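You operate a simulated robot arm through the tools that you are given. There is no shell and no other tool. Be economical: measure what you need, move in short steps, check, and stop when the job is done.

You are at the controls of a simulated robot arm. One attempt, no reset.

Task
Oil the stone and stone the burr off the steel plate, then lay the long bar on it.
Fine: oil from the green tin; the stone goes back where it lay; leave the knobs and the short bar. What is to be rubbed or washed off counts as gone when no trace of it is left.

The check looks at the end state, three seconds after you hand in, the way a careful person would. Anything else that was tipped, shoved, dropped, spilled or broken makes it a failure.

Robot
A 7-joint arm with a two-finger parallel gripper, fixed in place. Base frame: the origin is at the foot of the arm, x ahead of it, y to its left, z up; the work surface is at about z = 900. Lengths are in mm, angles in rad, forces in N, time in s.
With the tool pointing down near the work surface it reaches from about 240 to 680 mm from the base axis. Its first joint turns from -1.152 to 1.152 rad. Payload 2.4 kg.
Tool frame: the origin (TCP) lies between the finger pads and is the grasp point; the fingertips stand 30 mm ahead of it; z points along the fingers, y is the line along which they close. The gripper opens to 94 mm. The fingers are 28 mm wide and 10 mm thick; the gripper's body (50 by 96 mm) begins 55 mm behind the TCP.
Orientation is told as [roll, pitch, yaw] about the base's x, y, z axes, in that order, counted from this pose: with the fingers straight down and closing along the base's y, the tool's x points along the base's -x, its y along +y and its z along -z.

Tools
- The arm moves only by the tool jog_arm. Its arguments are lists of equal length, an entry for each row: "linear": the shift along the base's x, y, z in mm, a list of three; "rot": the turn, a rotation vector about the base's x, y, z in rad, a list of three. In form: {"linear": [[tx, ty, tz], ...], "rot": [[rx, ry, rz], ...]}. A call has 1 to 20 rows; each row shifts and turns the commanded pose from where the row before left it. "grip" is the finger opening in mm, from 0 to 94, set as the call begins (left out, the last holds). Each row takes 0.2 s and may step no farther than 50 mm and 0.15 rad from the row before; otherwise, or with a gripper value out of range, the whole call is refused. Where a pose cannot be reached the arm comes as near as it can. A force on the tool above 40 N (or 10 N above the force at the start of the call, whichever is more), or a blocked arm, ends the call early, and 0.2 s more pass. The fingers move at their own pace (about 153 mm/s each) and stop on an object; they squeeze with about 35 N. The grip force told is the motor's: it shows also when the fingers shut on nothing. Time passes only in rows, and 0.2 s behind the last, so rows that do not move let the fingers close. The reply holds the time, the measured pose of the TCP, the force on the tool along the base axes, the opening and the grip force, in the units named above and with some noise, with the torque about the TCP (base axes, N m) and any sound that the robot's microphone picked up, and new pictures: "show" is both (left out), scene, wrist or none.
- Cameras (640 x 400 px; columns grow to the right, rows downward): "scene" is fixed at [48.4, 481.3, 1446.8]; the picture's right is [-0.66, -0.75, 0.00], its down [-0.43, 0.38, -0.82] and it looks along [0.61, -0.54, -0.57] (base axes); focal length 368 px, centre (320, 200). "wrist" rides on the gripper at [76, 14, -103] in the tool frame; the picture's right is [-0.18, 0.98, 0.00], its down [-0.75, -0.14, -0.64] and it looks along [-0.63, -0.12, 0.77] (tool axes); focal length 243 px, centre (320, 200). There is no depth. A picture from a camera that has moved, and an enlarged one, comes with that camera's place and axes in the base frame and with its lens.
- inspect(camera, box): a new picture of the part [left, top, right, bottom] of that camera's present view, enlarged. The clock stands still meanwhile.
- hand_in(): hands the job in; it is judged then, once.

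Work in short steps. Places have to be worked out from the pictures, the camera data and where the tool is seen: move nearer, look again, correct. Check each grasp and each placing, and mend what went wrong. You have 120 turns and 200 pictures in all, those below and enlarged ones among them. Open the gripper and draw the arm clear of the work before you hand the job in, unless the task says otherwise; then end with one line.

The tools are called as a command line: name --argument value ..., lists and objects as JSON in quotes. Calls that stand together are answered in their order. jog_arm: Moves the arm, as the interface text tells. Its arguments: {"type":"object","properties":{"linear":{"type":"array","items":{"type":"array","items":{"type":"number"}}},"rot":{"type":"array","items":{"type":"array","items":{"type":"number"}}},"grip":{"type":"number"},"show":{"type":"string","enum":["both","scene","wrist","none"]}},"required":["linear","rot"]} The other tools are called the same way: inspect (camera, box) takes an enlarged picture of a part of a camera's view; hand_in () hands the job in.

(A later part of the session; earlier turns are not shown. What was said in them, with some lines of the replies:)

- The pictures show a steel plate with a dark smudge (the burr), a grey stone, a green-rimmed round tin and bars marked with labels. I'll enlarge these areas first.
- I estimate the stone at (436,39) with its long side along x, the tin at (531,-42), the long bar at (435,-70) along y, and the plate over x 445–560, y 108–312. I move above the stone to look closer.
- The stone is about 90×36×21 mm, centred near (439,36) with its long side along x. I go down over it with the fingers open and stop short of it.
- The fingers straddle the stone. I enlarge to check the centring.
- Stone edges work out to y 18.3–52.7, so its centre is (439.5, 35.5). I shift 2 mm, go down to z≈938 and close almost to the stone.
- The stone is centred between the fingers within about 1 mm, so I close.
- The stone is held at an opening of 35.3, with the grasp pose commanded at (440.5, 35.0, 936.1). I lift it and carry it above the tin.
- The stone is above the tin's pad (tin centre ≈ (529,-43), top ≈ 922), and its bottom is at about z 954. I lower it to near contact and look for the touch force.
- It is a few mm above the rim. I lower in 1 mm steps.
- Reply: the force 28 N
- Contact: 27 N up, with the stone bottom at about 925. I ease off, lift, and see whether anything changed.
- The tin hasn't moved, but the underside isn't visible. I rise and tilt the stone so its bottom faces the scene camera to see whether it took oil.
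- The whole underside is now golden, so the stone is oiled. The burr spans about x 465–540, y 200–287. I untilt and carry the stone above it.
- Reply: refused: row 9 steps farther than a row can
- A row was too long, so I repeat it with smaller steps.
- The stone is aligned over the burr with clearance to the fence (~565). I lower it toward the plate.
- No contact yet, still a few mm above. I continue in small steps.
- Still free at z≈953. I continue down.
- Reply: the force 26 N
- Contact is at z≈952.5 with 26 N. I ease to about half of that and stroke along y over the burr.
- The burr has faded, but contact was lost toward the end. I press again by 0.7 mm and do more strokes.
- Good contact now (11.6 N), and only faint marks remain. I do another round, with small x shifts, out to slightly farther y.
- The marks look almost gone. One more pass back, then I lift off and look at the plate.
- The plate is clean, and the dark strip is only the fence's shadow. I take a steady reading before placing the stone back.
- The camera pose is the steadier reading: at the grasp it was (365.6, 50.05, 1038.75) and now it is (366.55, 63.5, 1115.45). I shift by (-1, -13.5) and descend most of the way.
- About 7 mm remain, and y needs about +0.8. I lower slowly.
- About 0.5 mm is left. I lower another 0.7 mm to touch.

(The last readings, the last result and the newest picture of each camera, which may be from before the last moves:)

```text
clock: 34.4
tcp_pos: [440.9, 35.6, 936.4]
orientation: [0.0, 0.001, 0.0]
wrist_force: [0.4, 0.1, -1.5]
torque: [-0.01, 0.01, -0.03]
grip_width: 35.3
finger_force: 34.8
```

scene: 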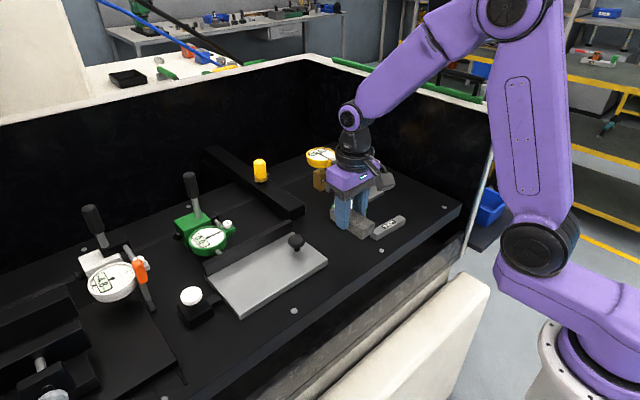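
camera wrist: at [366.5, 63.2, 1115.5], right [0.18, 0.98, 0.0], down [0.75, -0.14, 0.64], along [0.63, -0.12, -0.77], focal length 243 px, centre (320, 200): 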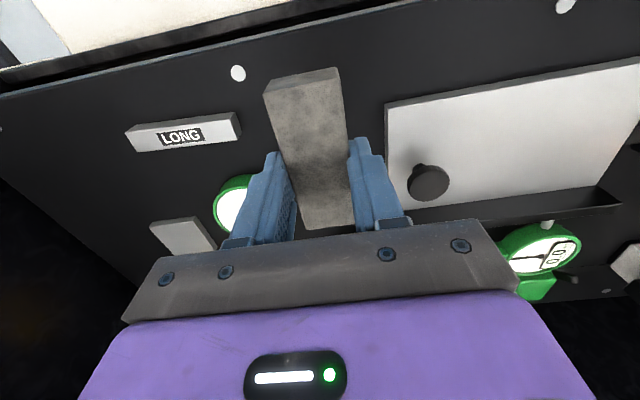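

Still no touch force. I go one step further.

jog_arm --linear '[[0, 0, -0.6], [0, 0, 0]]' --rot '[[0, 0, 0], [0, 0, 0]]' --show "none"

inspect --camera "scene" --box '[320, 210, 400, 270]'

```text
clock: 35.0
tcp_pos: [440.0, 35.8, 936.6]
orientation: [0.0, -0.001, 0.001]
wrist_force: [-0.4, 0.7, -2.0]
torque: [0.03, 0.0, 0.0]
grip_width: 35.3
finger_force: 35.1
```

```text
6.67 times, centred on (360, 240) of scene
camera zoom: at [48.4, 481.3, 1446.8], right [-0.66, -0.75, 0.0], down [-0.43, 0.38, -0.82], along [0.61, -0.54, -0.57], focal length 2455 px, centre (53, -67)
```

zoom: 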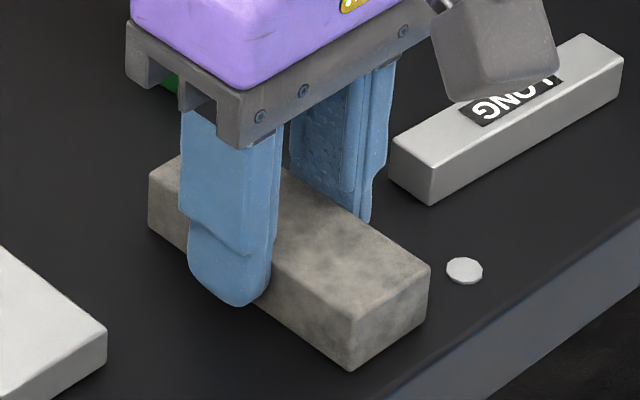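

It looks nearly down. I continue in 0.7 mm steps until a force appears.

jog_arm --linear '[[0, 0, -0.7], [0, 0, 0]]' --rot '[[0, 0, 0], [0, 0, 0]]' --show "none"

```text
clock: 35.6
tcp_pos: [439.2, 35.1, 936.2]
orientation: [-0.001, 0.001, 0.0]
wrist_force: [0.5, 0.0, -1.2]
torque: [0.0, 0.02, -0.03]
grip_width: 35.2
finger_force: 35.0
```

jog_arm --linear '[[0, 0, -0.7], [0, 0, 0]]' --rot '[[0, 0, 0], [0, 0, 0]]' --show "none"

```text
clock: 36.2
tcp_pos: [440.0, 35.7, 934.5]
orientation: [-0.001, -0.002, 0.0]
wrist_force: [0.8, 0.1, 13.5]
torque: [-0.01, 0.71, 0.02]
grip_width: 35.4
finger_force: 34.9
```

The stone touches the bench (13.5 N), so I ease off 0.3 mm and open.

jog_arm --linear '[[0, 0, 0.3], [0, 0, 0], [0, 0, 0]]' --rot '[[0, 0, 0], [0, 0, 0], [0, 0, 0]]' --grip 60 --show "none"

jog_arm --linear '[[0, 0, 20], [0, 0, 40], [0, 0, 40], [0, 0, 15]]' --rot '[[0, 0, 0], [0, 0, 0], [0, 0, 0], [0, 0, 0]]'

inspect --camera "wrist" --box '[220, 30, 380, 230]'

inspect --camera "scene" --box '[310, 190, 420, 270]'

```text
clock: 37.0
tcp_pos: [440.6, 34.7, 934.2]
orientation: [0.0, 0.001, 0.001]
wrist_force: [0.1, 0.4, -0.1]
torque: [-0.01, 0.03, 0.0]
grip_width: 60.0
finger_force: 0.0
```

```text
clock: 38.0
tcp_pos: [439.4, 35.2, 1049.8]
orientation: [0.0, 0.0, -0.001]
wrist_force: [0.5, -0.8, 0.0]
torque: [-0.01, 0.01, 0.0]
grip_width: 60.2
finger_force: 0.1
camera wrist: at [365.4, 49.6, 1150.9], right [0.18, 0.98, 0.0], down [0.75, -0.14, 0.64], along [0.63, -0.12, -0.77], focal length 243 px, centre (320, 200)
```

scene: 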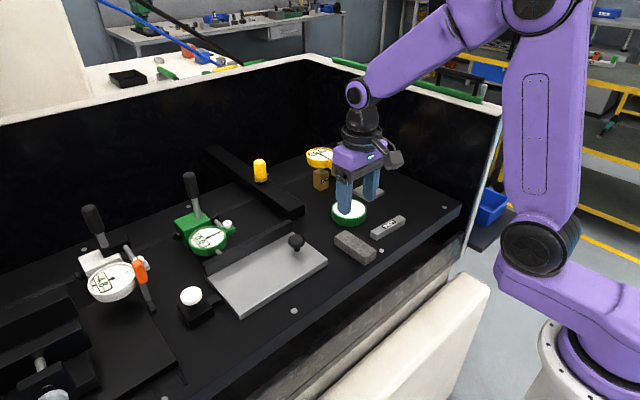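
wrist: 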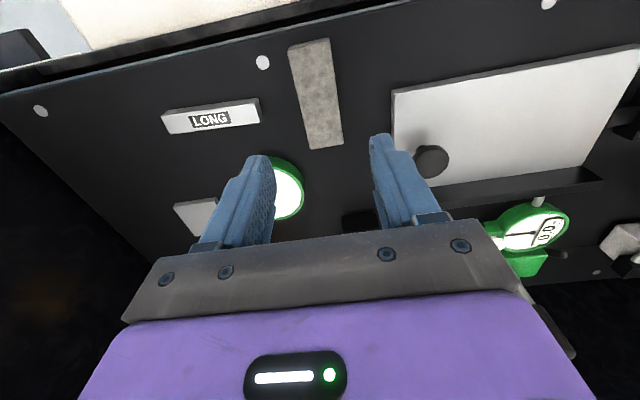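

```text
2.00 times, centred on (300, 130) of wrist
camera zoom: at [365.4, 49.6, 1150.9], right [0.18, 0.98, 0.0], down [0.75, -0.14, 0.64], along [0.63, -0.12, -0.77], focal length 485 px, centre (360, 340)
```

zoom: 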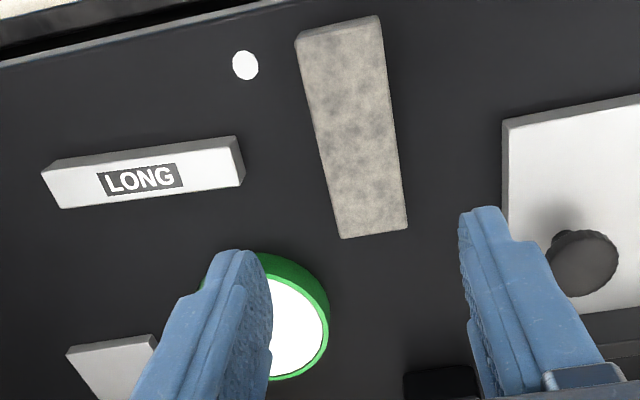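

```text
5.00 times, centred on (365, 230) of scene
camera zoom: at [48.4, 481.3, 1446.8], right [-0.66, -0.75, 0.0], down [-0.43, 0.38, -0.82], along [0.61, -0.54, -0.57], focal length 1841 px, centre (95, 50)
```

zoom: 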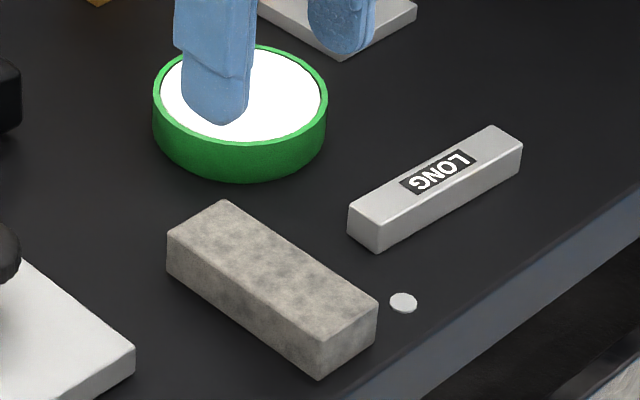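

The stone is back within about 1 mm and the tin is undisturbed. The long bar is at (437.5,-72.5), about 96×18 mm, yawed about -0.067 from y, so I turn the gripper +1.504 to close across it and move above.

jog_arm --linear '[[0, -10, 0], [0, -10, 0], [0, -10, 0], [0, -10, 0], [0, -10, 0], [0, -10, 0], [0, -10, 0], [0, -10, 0], [0, -10, 0], [0, -10, 0], [-2, -8, 0], [0, 0, -30], [0, 0, 0]]' --rot '[[0, 0, 0.1367], [0, 0, 0.1367], [0, 0, 0.1367], [0, 0, 0.1367], [0, 0, 0.1367], [0, 0, 0.1367], [0, 0, 0.1367], [0, 0, 0.1367], [0, 0, 0.1367], [0, 0, 0.1367], [0, 0, 0.137], [0, 0, 0], [0, 0, 0]]'

inspect --camera "wrist" --box '[220, 30, 420, 240]'

```text
clock: 40.8
tcp_pos: [438.2, -71.7, 1019.8]
orientation: [0.0, 0.0, 1.505]
wrist_force: [-0.1, -1.0, 0.7]
torque: [-0.01, 0.03, 0.0]
grip_width: 59.7
finger_force: 0.1
camera wrist: at [419.9, -147.3, 1121.5], right [-0.97, 0.25, 0.0], down [0.19, 0.74, 0.64], along [0.16, 0.62, -0.77], focal length 243 px, centre (320, 200)
```

scene: 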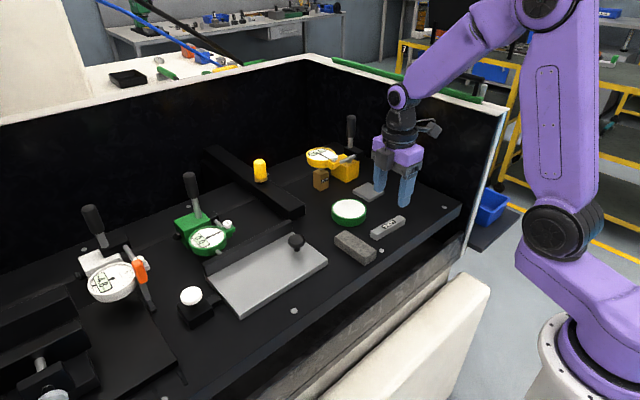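
wrist: 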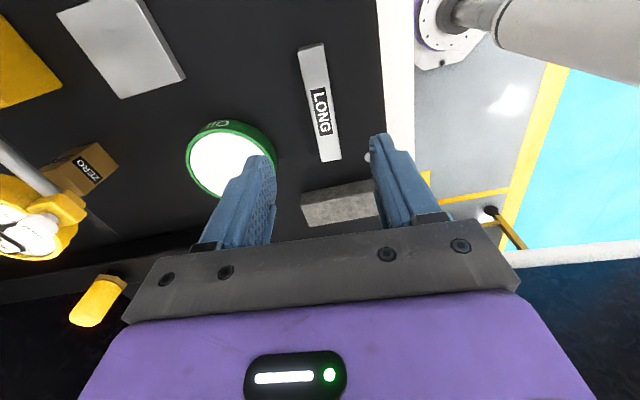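

```text
1.90 times, centred on (320, 135) of wrist
camera zoom: at [419.9, -147.3, 1121.5], right [-0.97, 0.25, 0.0], down [0.19, 0.74, 0.64], along [0.16, 0.62, -0.77], focal length 462 px, centre (320, 324)
```

zoom: 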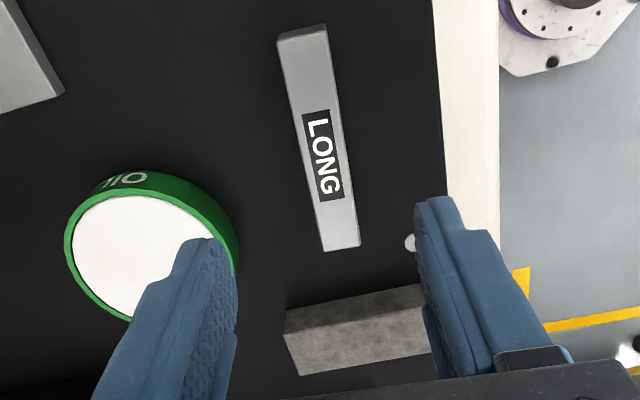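

Bar edges give a centre of about (436.8,-73.7) with the angle matched. I shift slightly and descend with the fingers at 45.

jog_arm --linear '[[-1.2, -1.5, -30], [0, 0, -30], [0, 0, -15], [0, 0, 0]]' --rot '[[0, 0, 0], [0, 0, 0], [0, 0, 0], [0, 0, 0]]' --grip 45 --show "none"

inspect --camera "wrist" --box '[220, 30, 420, 240]'

inspect --camera "scene" --box '[340, 170, 450, 260]'

```text
clock: 41.8
tcp_pos: [437.8, -74.5, 945.6]
orientation: [0.0, 0.0, 1.504]
wrist_force: [-0.1, 0.3, -0.2]
torque: [-0.03, 0.0, -0.03]
grip_width: 44.9
finger_force: 0.0
```

```text
1.90 times, centred on (320, 135) of wrist
camera zoom: at [419.6, -150.3, 1046.2], right [-0.97, 0.25, 0.0], down [0.19, 0.74, 0.64], along [0.16, 0.62, -0.77], focal length 462 px, centre (320, 324)
```

zoom: 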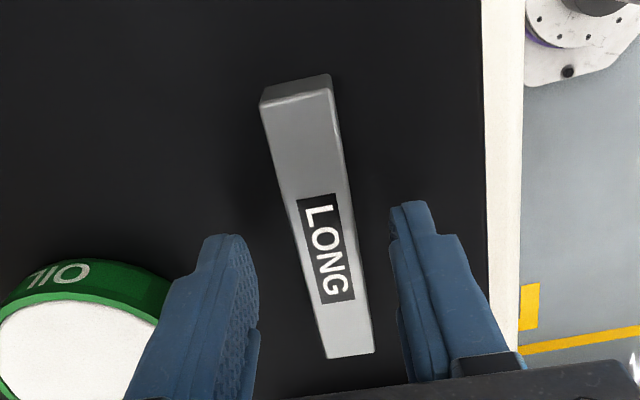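

```text
4.44 times, centred on (395, 215) of scene
camera zoom: at [48.4, 481.3, 1446.8], right [-0.66, -0.75, 0.0], down [-0.43, 0.38, -0.82], along [0.61, -0.54, -0.57], focal length 1637 px, centre (-13, 133)
```

zoom: 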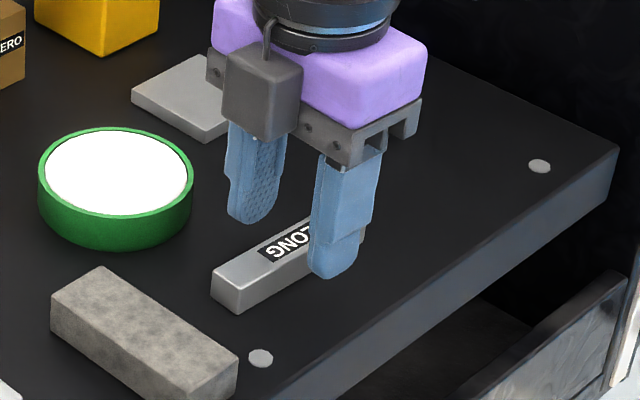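

It is well centred. I descend 10 mm and close.

jog_arm --linear '[[0, 0, -6], [0, 0, -4], [0, 0, 0]]' --rot '[[0, 0, 0], [0, 0, 0], [0, 0, 0]]' --show "none"

jog_arm --linear '[[0, 0, 0], [0, 0, 0], [0, 0, 0]]' --rot '[[0, 0, 0], [0, 0, 0], [0, 0, 0]]' --grip 5 --show "none"

inspect --camera "wrist" --box '[220, 30, 420, 240]'

```text
clock: 42.6
tcp_pos: [436.5, -73.8, 934.1]
orientation: [-0.001, -0.001, 1.504]
wrist_force: [-0.4, -0.5, 0.0]
torque: [0.0, -0.01, 0.01]
grip_width: 44.8
finger_force: 0.1
```

```text
clock: 43.4
tcp_pos: [436.7, -74.4, 935.2]
orientation: [-0.001, 0.002, 1.505]
wrist_force: [-0.6, -0.1, -0.5]
torque: [0.2, 0.05, 0.03]
grip_width: 19.5
finger_force: 34.9
```

```text
1.90 times, centred on (320, 135) of wrist
camera zoom: at [418.8, -149.6, 1036.4], right [-0.97, 0.25, 0.0], down [0.19, 0.74, 0.64], along [0.16, 0.62, -0.77], focal length 462 px, centre (320, 324)
```

zoom: 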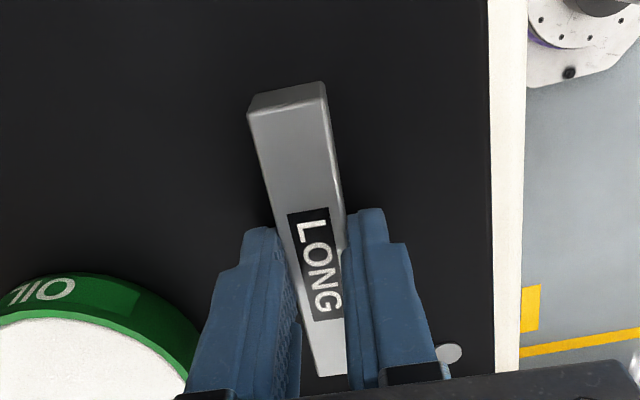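

The bar is gripped (19.5). I lift it to about 1035, turn it +0.065 to align with y, and carry it over the plate to (497, 228).

jog_arm --linear '[[0, 0, 20], [0, 0, 40], [0, 0, 40], [0, 40, 0], [0, 40, 0], [0, 40, 0], [12, 40, 0], [12, 40, 0], [12, 40, 0], [12, 40, 0], [12, 22, 0], [0, 0, 0], [0, 0, 0]]' --rot '[[0, 0, 0], [0, 0, 0], [0, 0, 0], [0, 0, 0], [0, 0, 0.033], [0, 0, 0.032], [0, 0, 0], [0, 0, 0], [0, 0, 0], [0, 0, 0], [0, 0, 0], [0, 0, 0], [0, 0, 0]]'

inspect --camera "wrist" --box '[170, 20, 490, 250]'

inspect --camera "scene" --box '[180, 170, 340, 320]'

```text
clock: 46.2
tcp_pos: [495.5, 227.8, 1034.9]
orientation: [0.0, 0.002, 1.569]
wrist_force: [0.0, 0.9, -3.4]
torque: [-0.03, 0.0, -0.04]
grip_width: 19.3
finger_force: 35.4
camera wrist: at [483.4, 150.6, 1136.2], right [-0.98, 0.19, 0.0], down [0.14, 0.75, 0.64], along [0.12, 0.63, -0.77], focal length 243 px, centre (320, 200)
```

scene: 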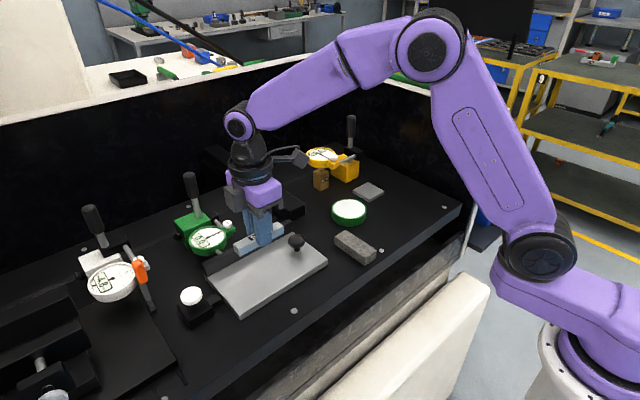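
wrist: 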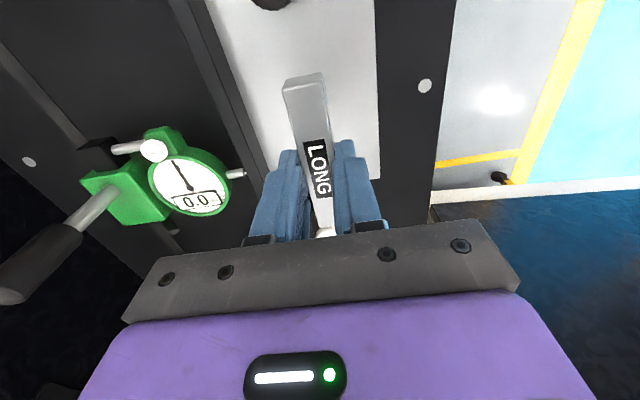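

```text
1.74 times, centred on (330, 135) of wrist
camera zoom: at [483.4, 150.6, 1136.2], right [-0.98, 0.19, 0.0], down [0.14, 0.75, 0.64], along [0.12, 0.63, -0.77], focal length 422 px, centre (303, 313)
```

zoom: 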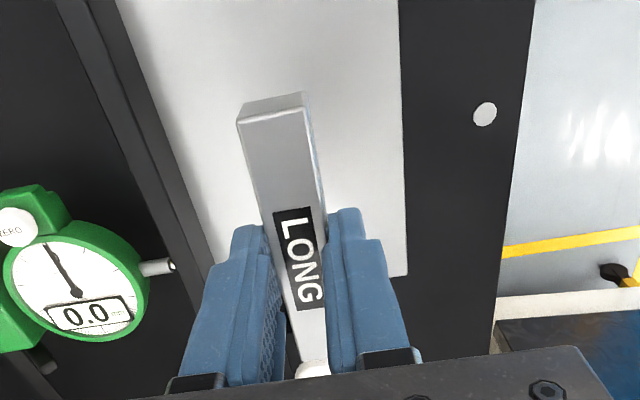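

```text
2.67 times, centred on (260, 245) of scene
camera zoom: at [48.4, 481.4, 1446.8], right [-0.66, -0.75, 0.0], down [-0.43, 0.38, -0.82], along [0.61, -0.54, -0.57], focal length 982 px, centre (480, 80)
```

zoom: 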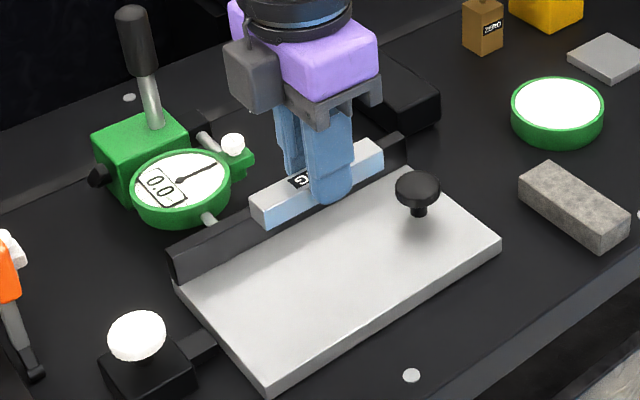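

The bar is over the plate with its bottom at about 1000, and the plate top is about 916. I lower it.

jog_arm --linear '[[0, 0, -40], [0, 0, -30], [0, 0, -8], [0, 0, 0]]' --rot '[[0, 0, 0], [0, 0, 0], [0, 0, 0], [0, 0, 0]]' --show "none"

inspect --camera "scene" --box '[200, 200, 320, 310]'

```text
clock: 47.2
tcp_pos: [497.0, 226.7, 957.2]
orientation: [-0.001, -0.001, 1.571]
wrist_force: [0.0, -0.6, -2.9]
torque: [0.02, -0.04, 0.01]
grip_width: 19.4
finger_force: 35.0
```

```text
3.64 times, centred on (260, 255) of scene
camera zoom: at [48.5, 481.3, 1446.8], right [-0.66, -0.75, 0.0], down [-0.43, 0.38, -0.82], along [0.61, -0.54, -0.57], focal length 1339 px, centre (538, 0)
```

zoom: 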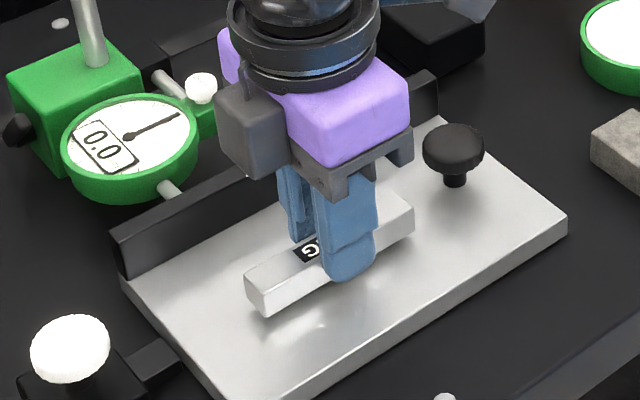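

It is clear all around and a few mm high. I continue in 1 mm steps.

jog_arm --linear '[[0, 0, -1.5], [0, 0, -1.5], [0, 0, -1], [0, 0, 0]]' --rot '[[0, 0, 0], [0, 0, 0], [0, 0, 0], [0, 0, 0]]' --show "none"

jog_arm --linear '[[0, 0, -0.7], [0, 0, 0]]' --rot '[[0, 0, 0], [0, 0, 0]]' --show "none"

```text
clock: 48.2
tcp_pos: [497.2, 226.5, 952.9]
orientation: [0.0, -0.001, 1.568]
wrist_force: [0.1, 0.1, -2.7]
torque: [0.01, -0.01, -0.01]
grip_width: 19.6
finger_force: 35.2
```

```text
clock: 48.8
tcp_pos: [497.1, 228.3, 951.3]
orientation: [-0.001, 0.0, 1.568]
wrist_force: [0.5, 0.4, -2.9]
torque: [0.01, 0.03, 0.0]
grip_width: 19.5
finger_force: 34.9
```

jog_arm --linear '[[0, 0, -0.8], [0, 0, 0]]' --rot '[[0, 0, 0], [0, 0, 0]]' --show "none"

```text
clock: 49.4
tcp_pos: [496.4, 227.7, 951.6]
orientation: [0.0, -0.001, 1.569]
wrist_force: [-0.5, 0.3, -3.0]
torque: [0.03, -0.02, -0.02]
grip_width: 19.4
finger_force: 35.6
```

Not touching yet. I take another 0.8 mm.

jog_arm --linear '[[0, 0, -0.8], [0, 0, 0]]' --rot '[[0, 0, 0], [0, 0, 0]]' --show "none"

```text
clock: 50.0
tcp_pos: [496.5, 226.9, 951.4]
orientation: [0.002, 0.001, 1.569]
wrist_force: [-1.2, -0.3, 5.0]
torque: [-0.01, 0.09, 0.0]
grip_width: 19.3
finger_force: 35.0
```

Light contact (about 8 N net). I open, lift and check.

jog_arm --linear '[[0, 0, 0], [0, 0, 0], [0, 0, 0]]' --rot '[[0, 0, 0], [0, 0, 0], [0, 0, 0]]' --grip 40 --show "none"

jog_arm --linear '[[0, 0, 20], [0, 0, 40], [0, 0, 45], [-15, -40, 45], [-15, -45, 10], [-15, -45, 10], [0, 0, 0]]' --rot '[[0, 0, 0], [0, 0, 0], [0, 0, 0], [0, 0, 0], [0, 0, 0], [0, 0, 0], [0, 0, 0]]'

inspect --camera "scene" --box '[180, 180, 340, 320]'

inspect --camera "scene" --box '[290, 140, 450, 270]'

```text
clock: 50.8
tcp_pos: [496.8, 227.1, 951.7]
orientation: [0.001, -0.001, 1.569]
wrist_force: [0.7, 0.6, 0.2]
torque: [0.01, -0.02, 0.0]
grip_width: 40.4
finger_force: 0.0
```

```text
refused: row 4 steps farther than a row can; nothing moved
```

```text
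2.86 times, centred on (260, 250) of scene
camera zoom: at [48.4, 481.3, 1446.8], right [-0.66, -0.75, 0.0], down [-0.43, 0.38, -0.82], along [0.61, -0.54, -0.57], focal length 1052 px, centre (491, 57)
```

zoom: 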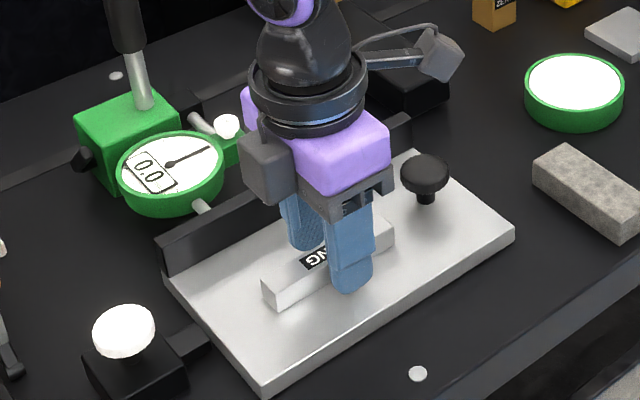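

```text
3.08 times, centred on (370, 205) of scene
camera zoom: at [48.4, 481.3, 1446.8], right [-0.66, -0.75, 0.0], down [-0.43, 0.38, -0.82], along [0.61, -0.54, -0.57], focal length 1133 px, centre (166, 185)
```

zoom: 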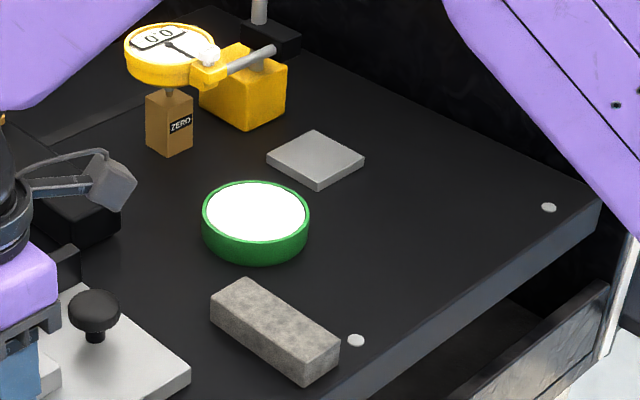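

The fingers are open, but the lift was refused for step size. I retry with smaller rows.

jog_arm --linear '[[0, 0, 20], [0, 0, 40], [0, 0, 45], [0, 0, 45], [-15, -40, 10], [-15, -40, 10], [-15, -40, 0], [0, 0, 0]]' --rot '[[0, 0, 0], [0, 0, 0], [0, 0, 0], [0, 0, 0], [0, 0, 0], [0, 0, 0], [0, 0, 0], [0, 0, 0]]'

inspect --camera "scene" --box '[180, 180, 340, 320]'

inspect --camera "wrist" --box '[170, 20, 490, 250]'

```text
clock: 52.6
tcp_pos: [450.7, 110.7, 1118.5]
orientation: [0.0, -0.002, 1.57]
wrist_force: [0.0, -0.2, -0.4]
torque: [-0.05, -0.01, -0.01]
grip_width: 40.0
finger_force: 0.1
camera wrist: at [437.2, 33.7, 1220.5], right [-0.98, 0.19, 0.0], down [0.14, 0.75, 0.64], along [0.12, 0.63, -0.77], focal length 243 px, centre (320, 200)
```

scene: 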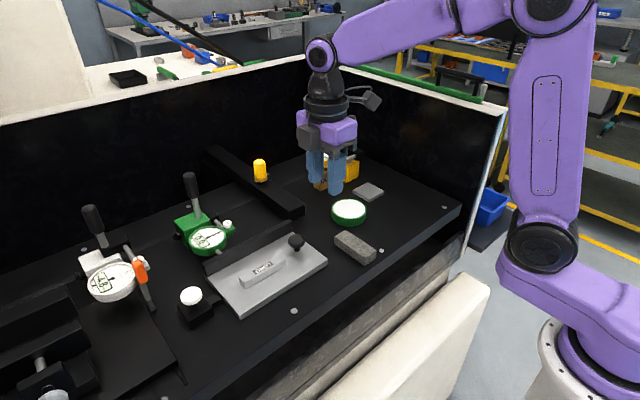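
wrist: 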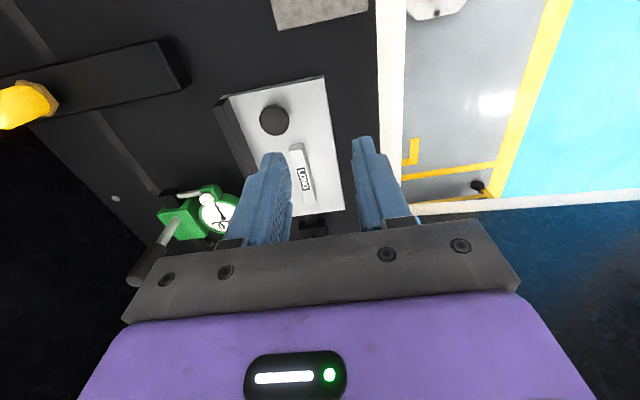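

```text
2.86 times, centred on (260, 250) of scene
camera zoom: at [48.4, 481.3, 1446.8], right [-0.66, -0.75, 0.0], down [-0.43, 0.38, -0.82], along [0.61, -0.54, -0.57], focal length 1052 px, centre (491, 57)
```

zoom: 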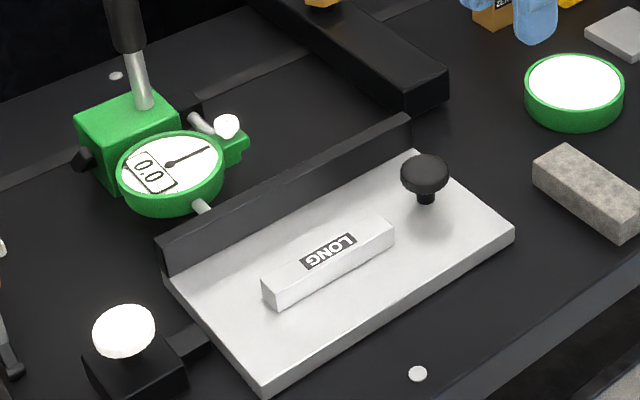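

```text
1.74 times, centred on (330, 135) of wrist
camera zoom: at [437.2, 33.7, 1220.5], right [-0.98, 0.19, 0.0], down [0.14, 0.75, 0.64], along [0.12, 0.63, -0.77], focal length 422 px, centre (303, 313)
```

zoom: 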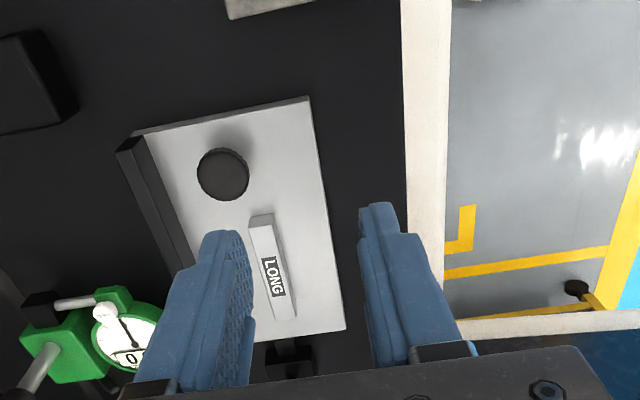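

The bar lies flat on the plate and the stone is back in place. One last close look for leftover burr.

inspect --camera "scene" --box '[225, 245, 295, 305]'

```text
6.67 times, centred on (260, 275) of scene
camera zoom: at [48.4, 481.3, 1446.8], right [-0.66, -0.75, 0.0], down [-0.43, 0.38, -0.82], along [0.61, -0.54, -0.57], focal length 2455 px, centre (720, -300)
```

zoom: 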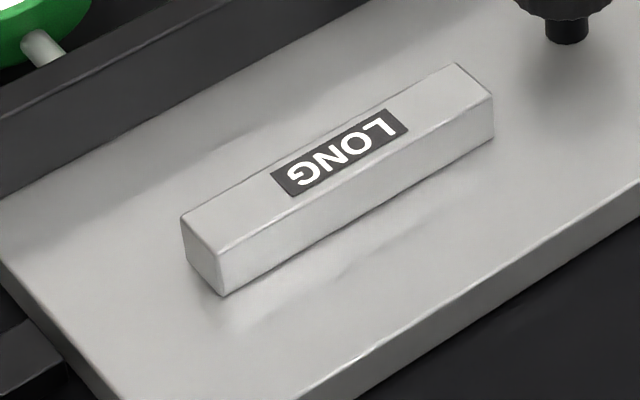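

The plate is clean and the arm is clear with the gripper open, so I hand in.

hand_in

```text
The job is handed in.
```

I oiled the stone from the green tin, stoned the plate until no burr was visible, put the stone back within about 1 mm of where it lay, and laid the long bar flat on the plate; the job is handed in.
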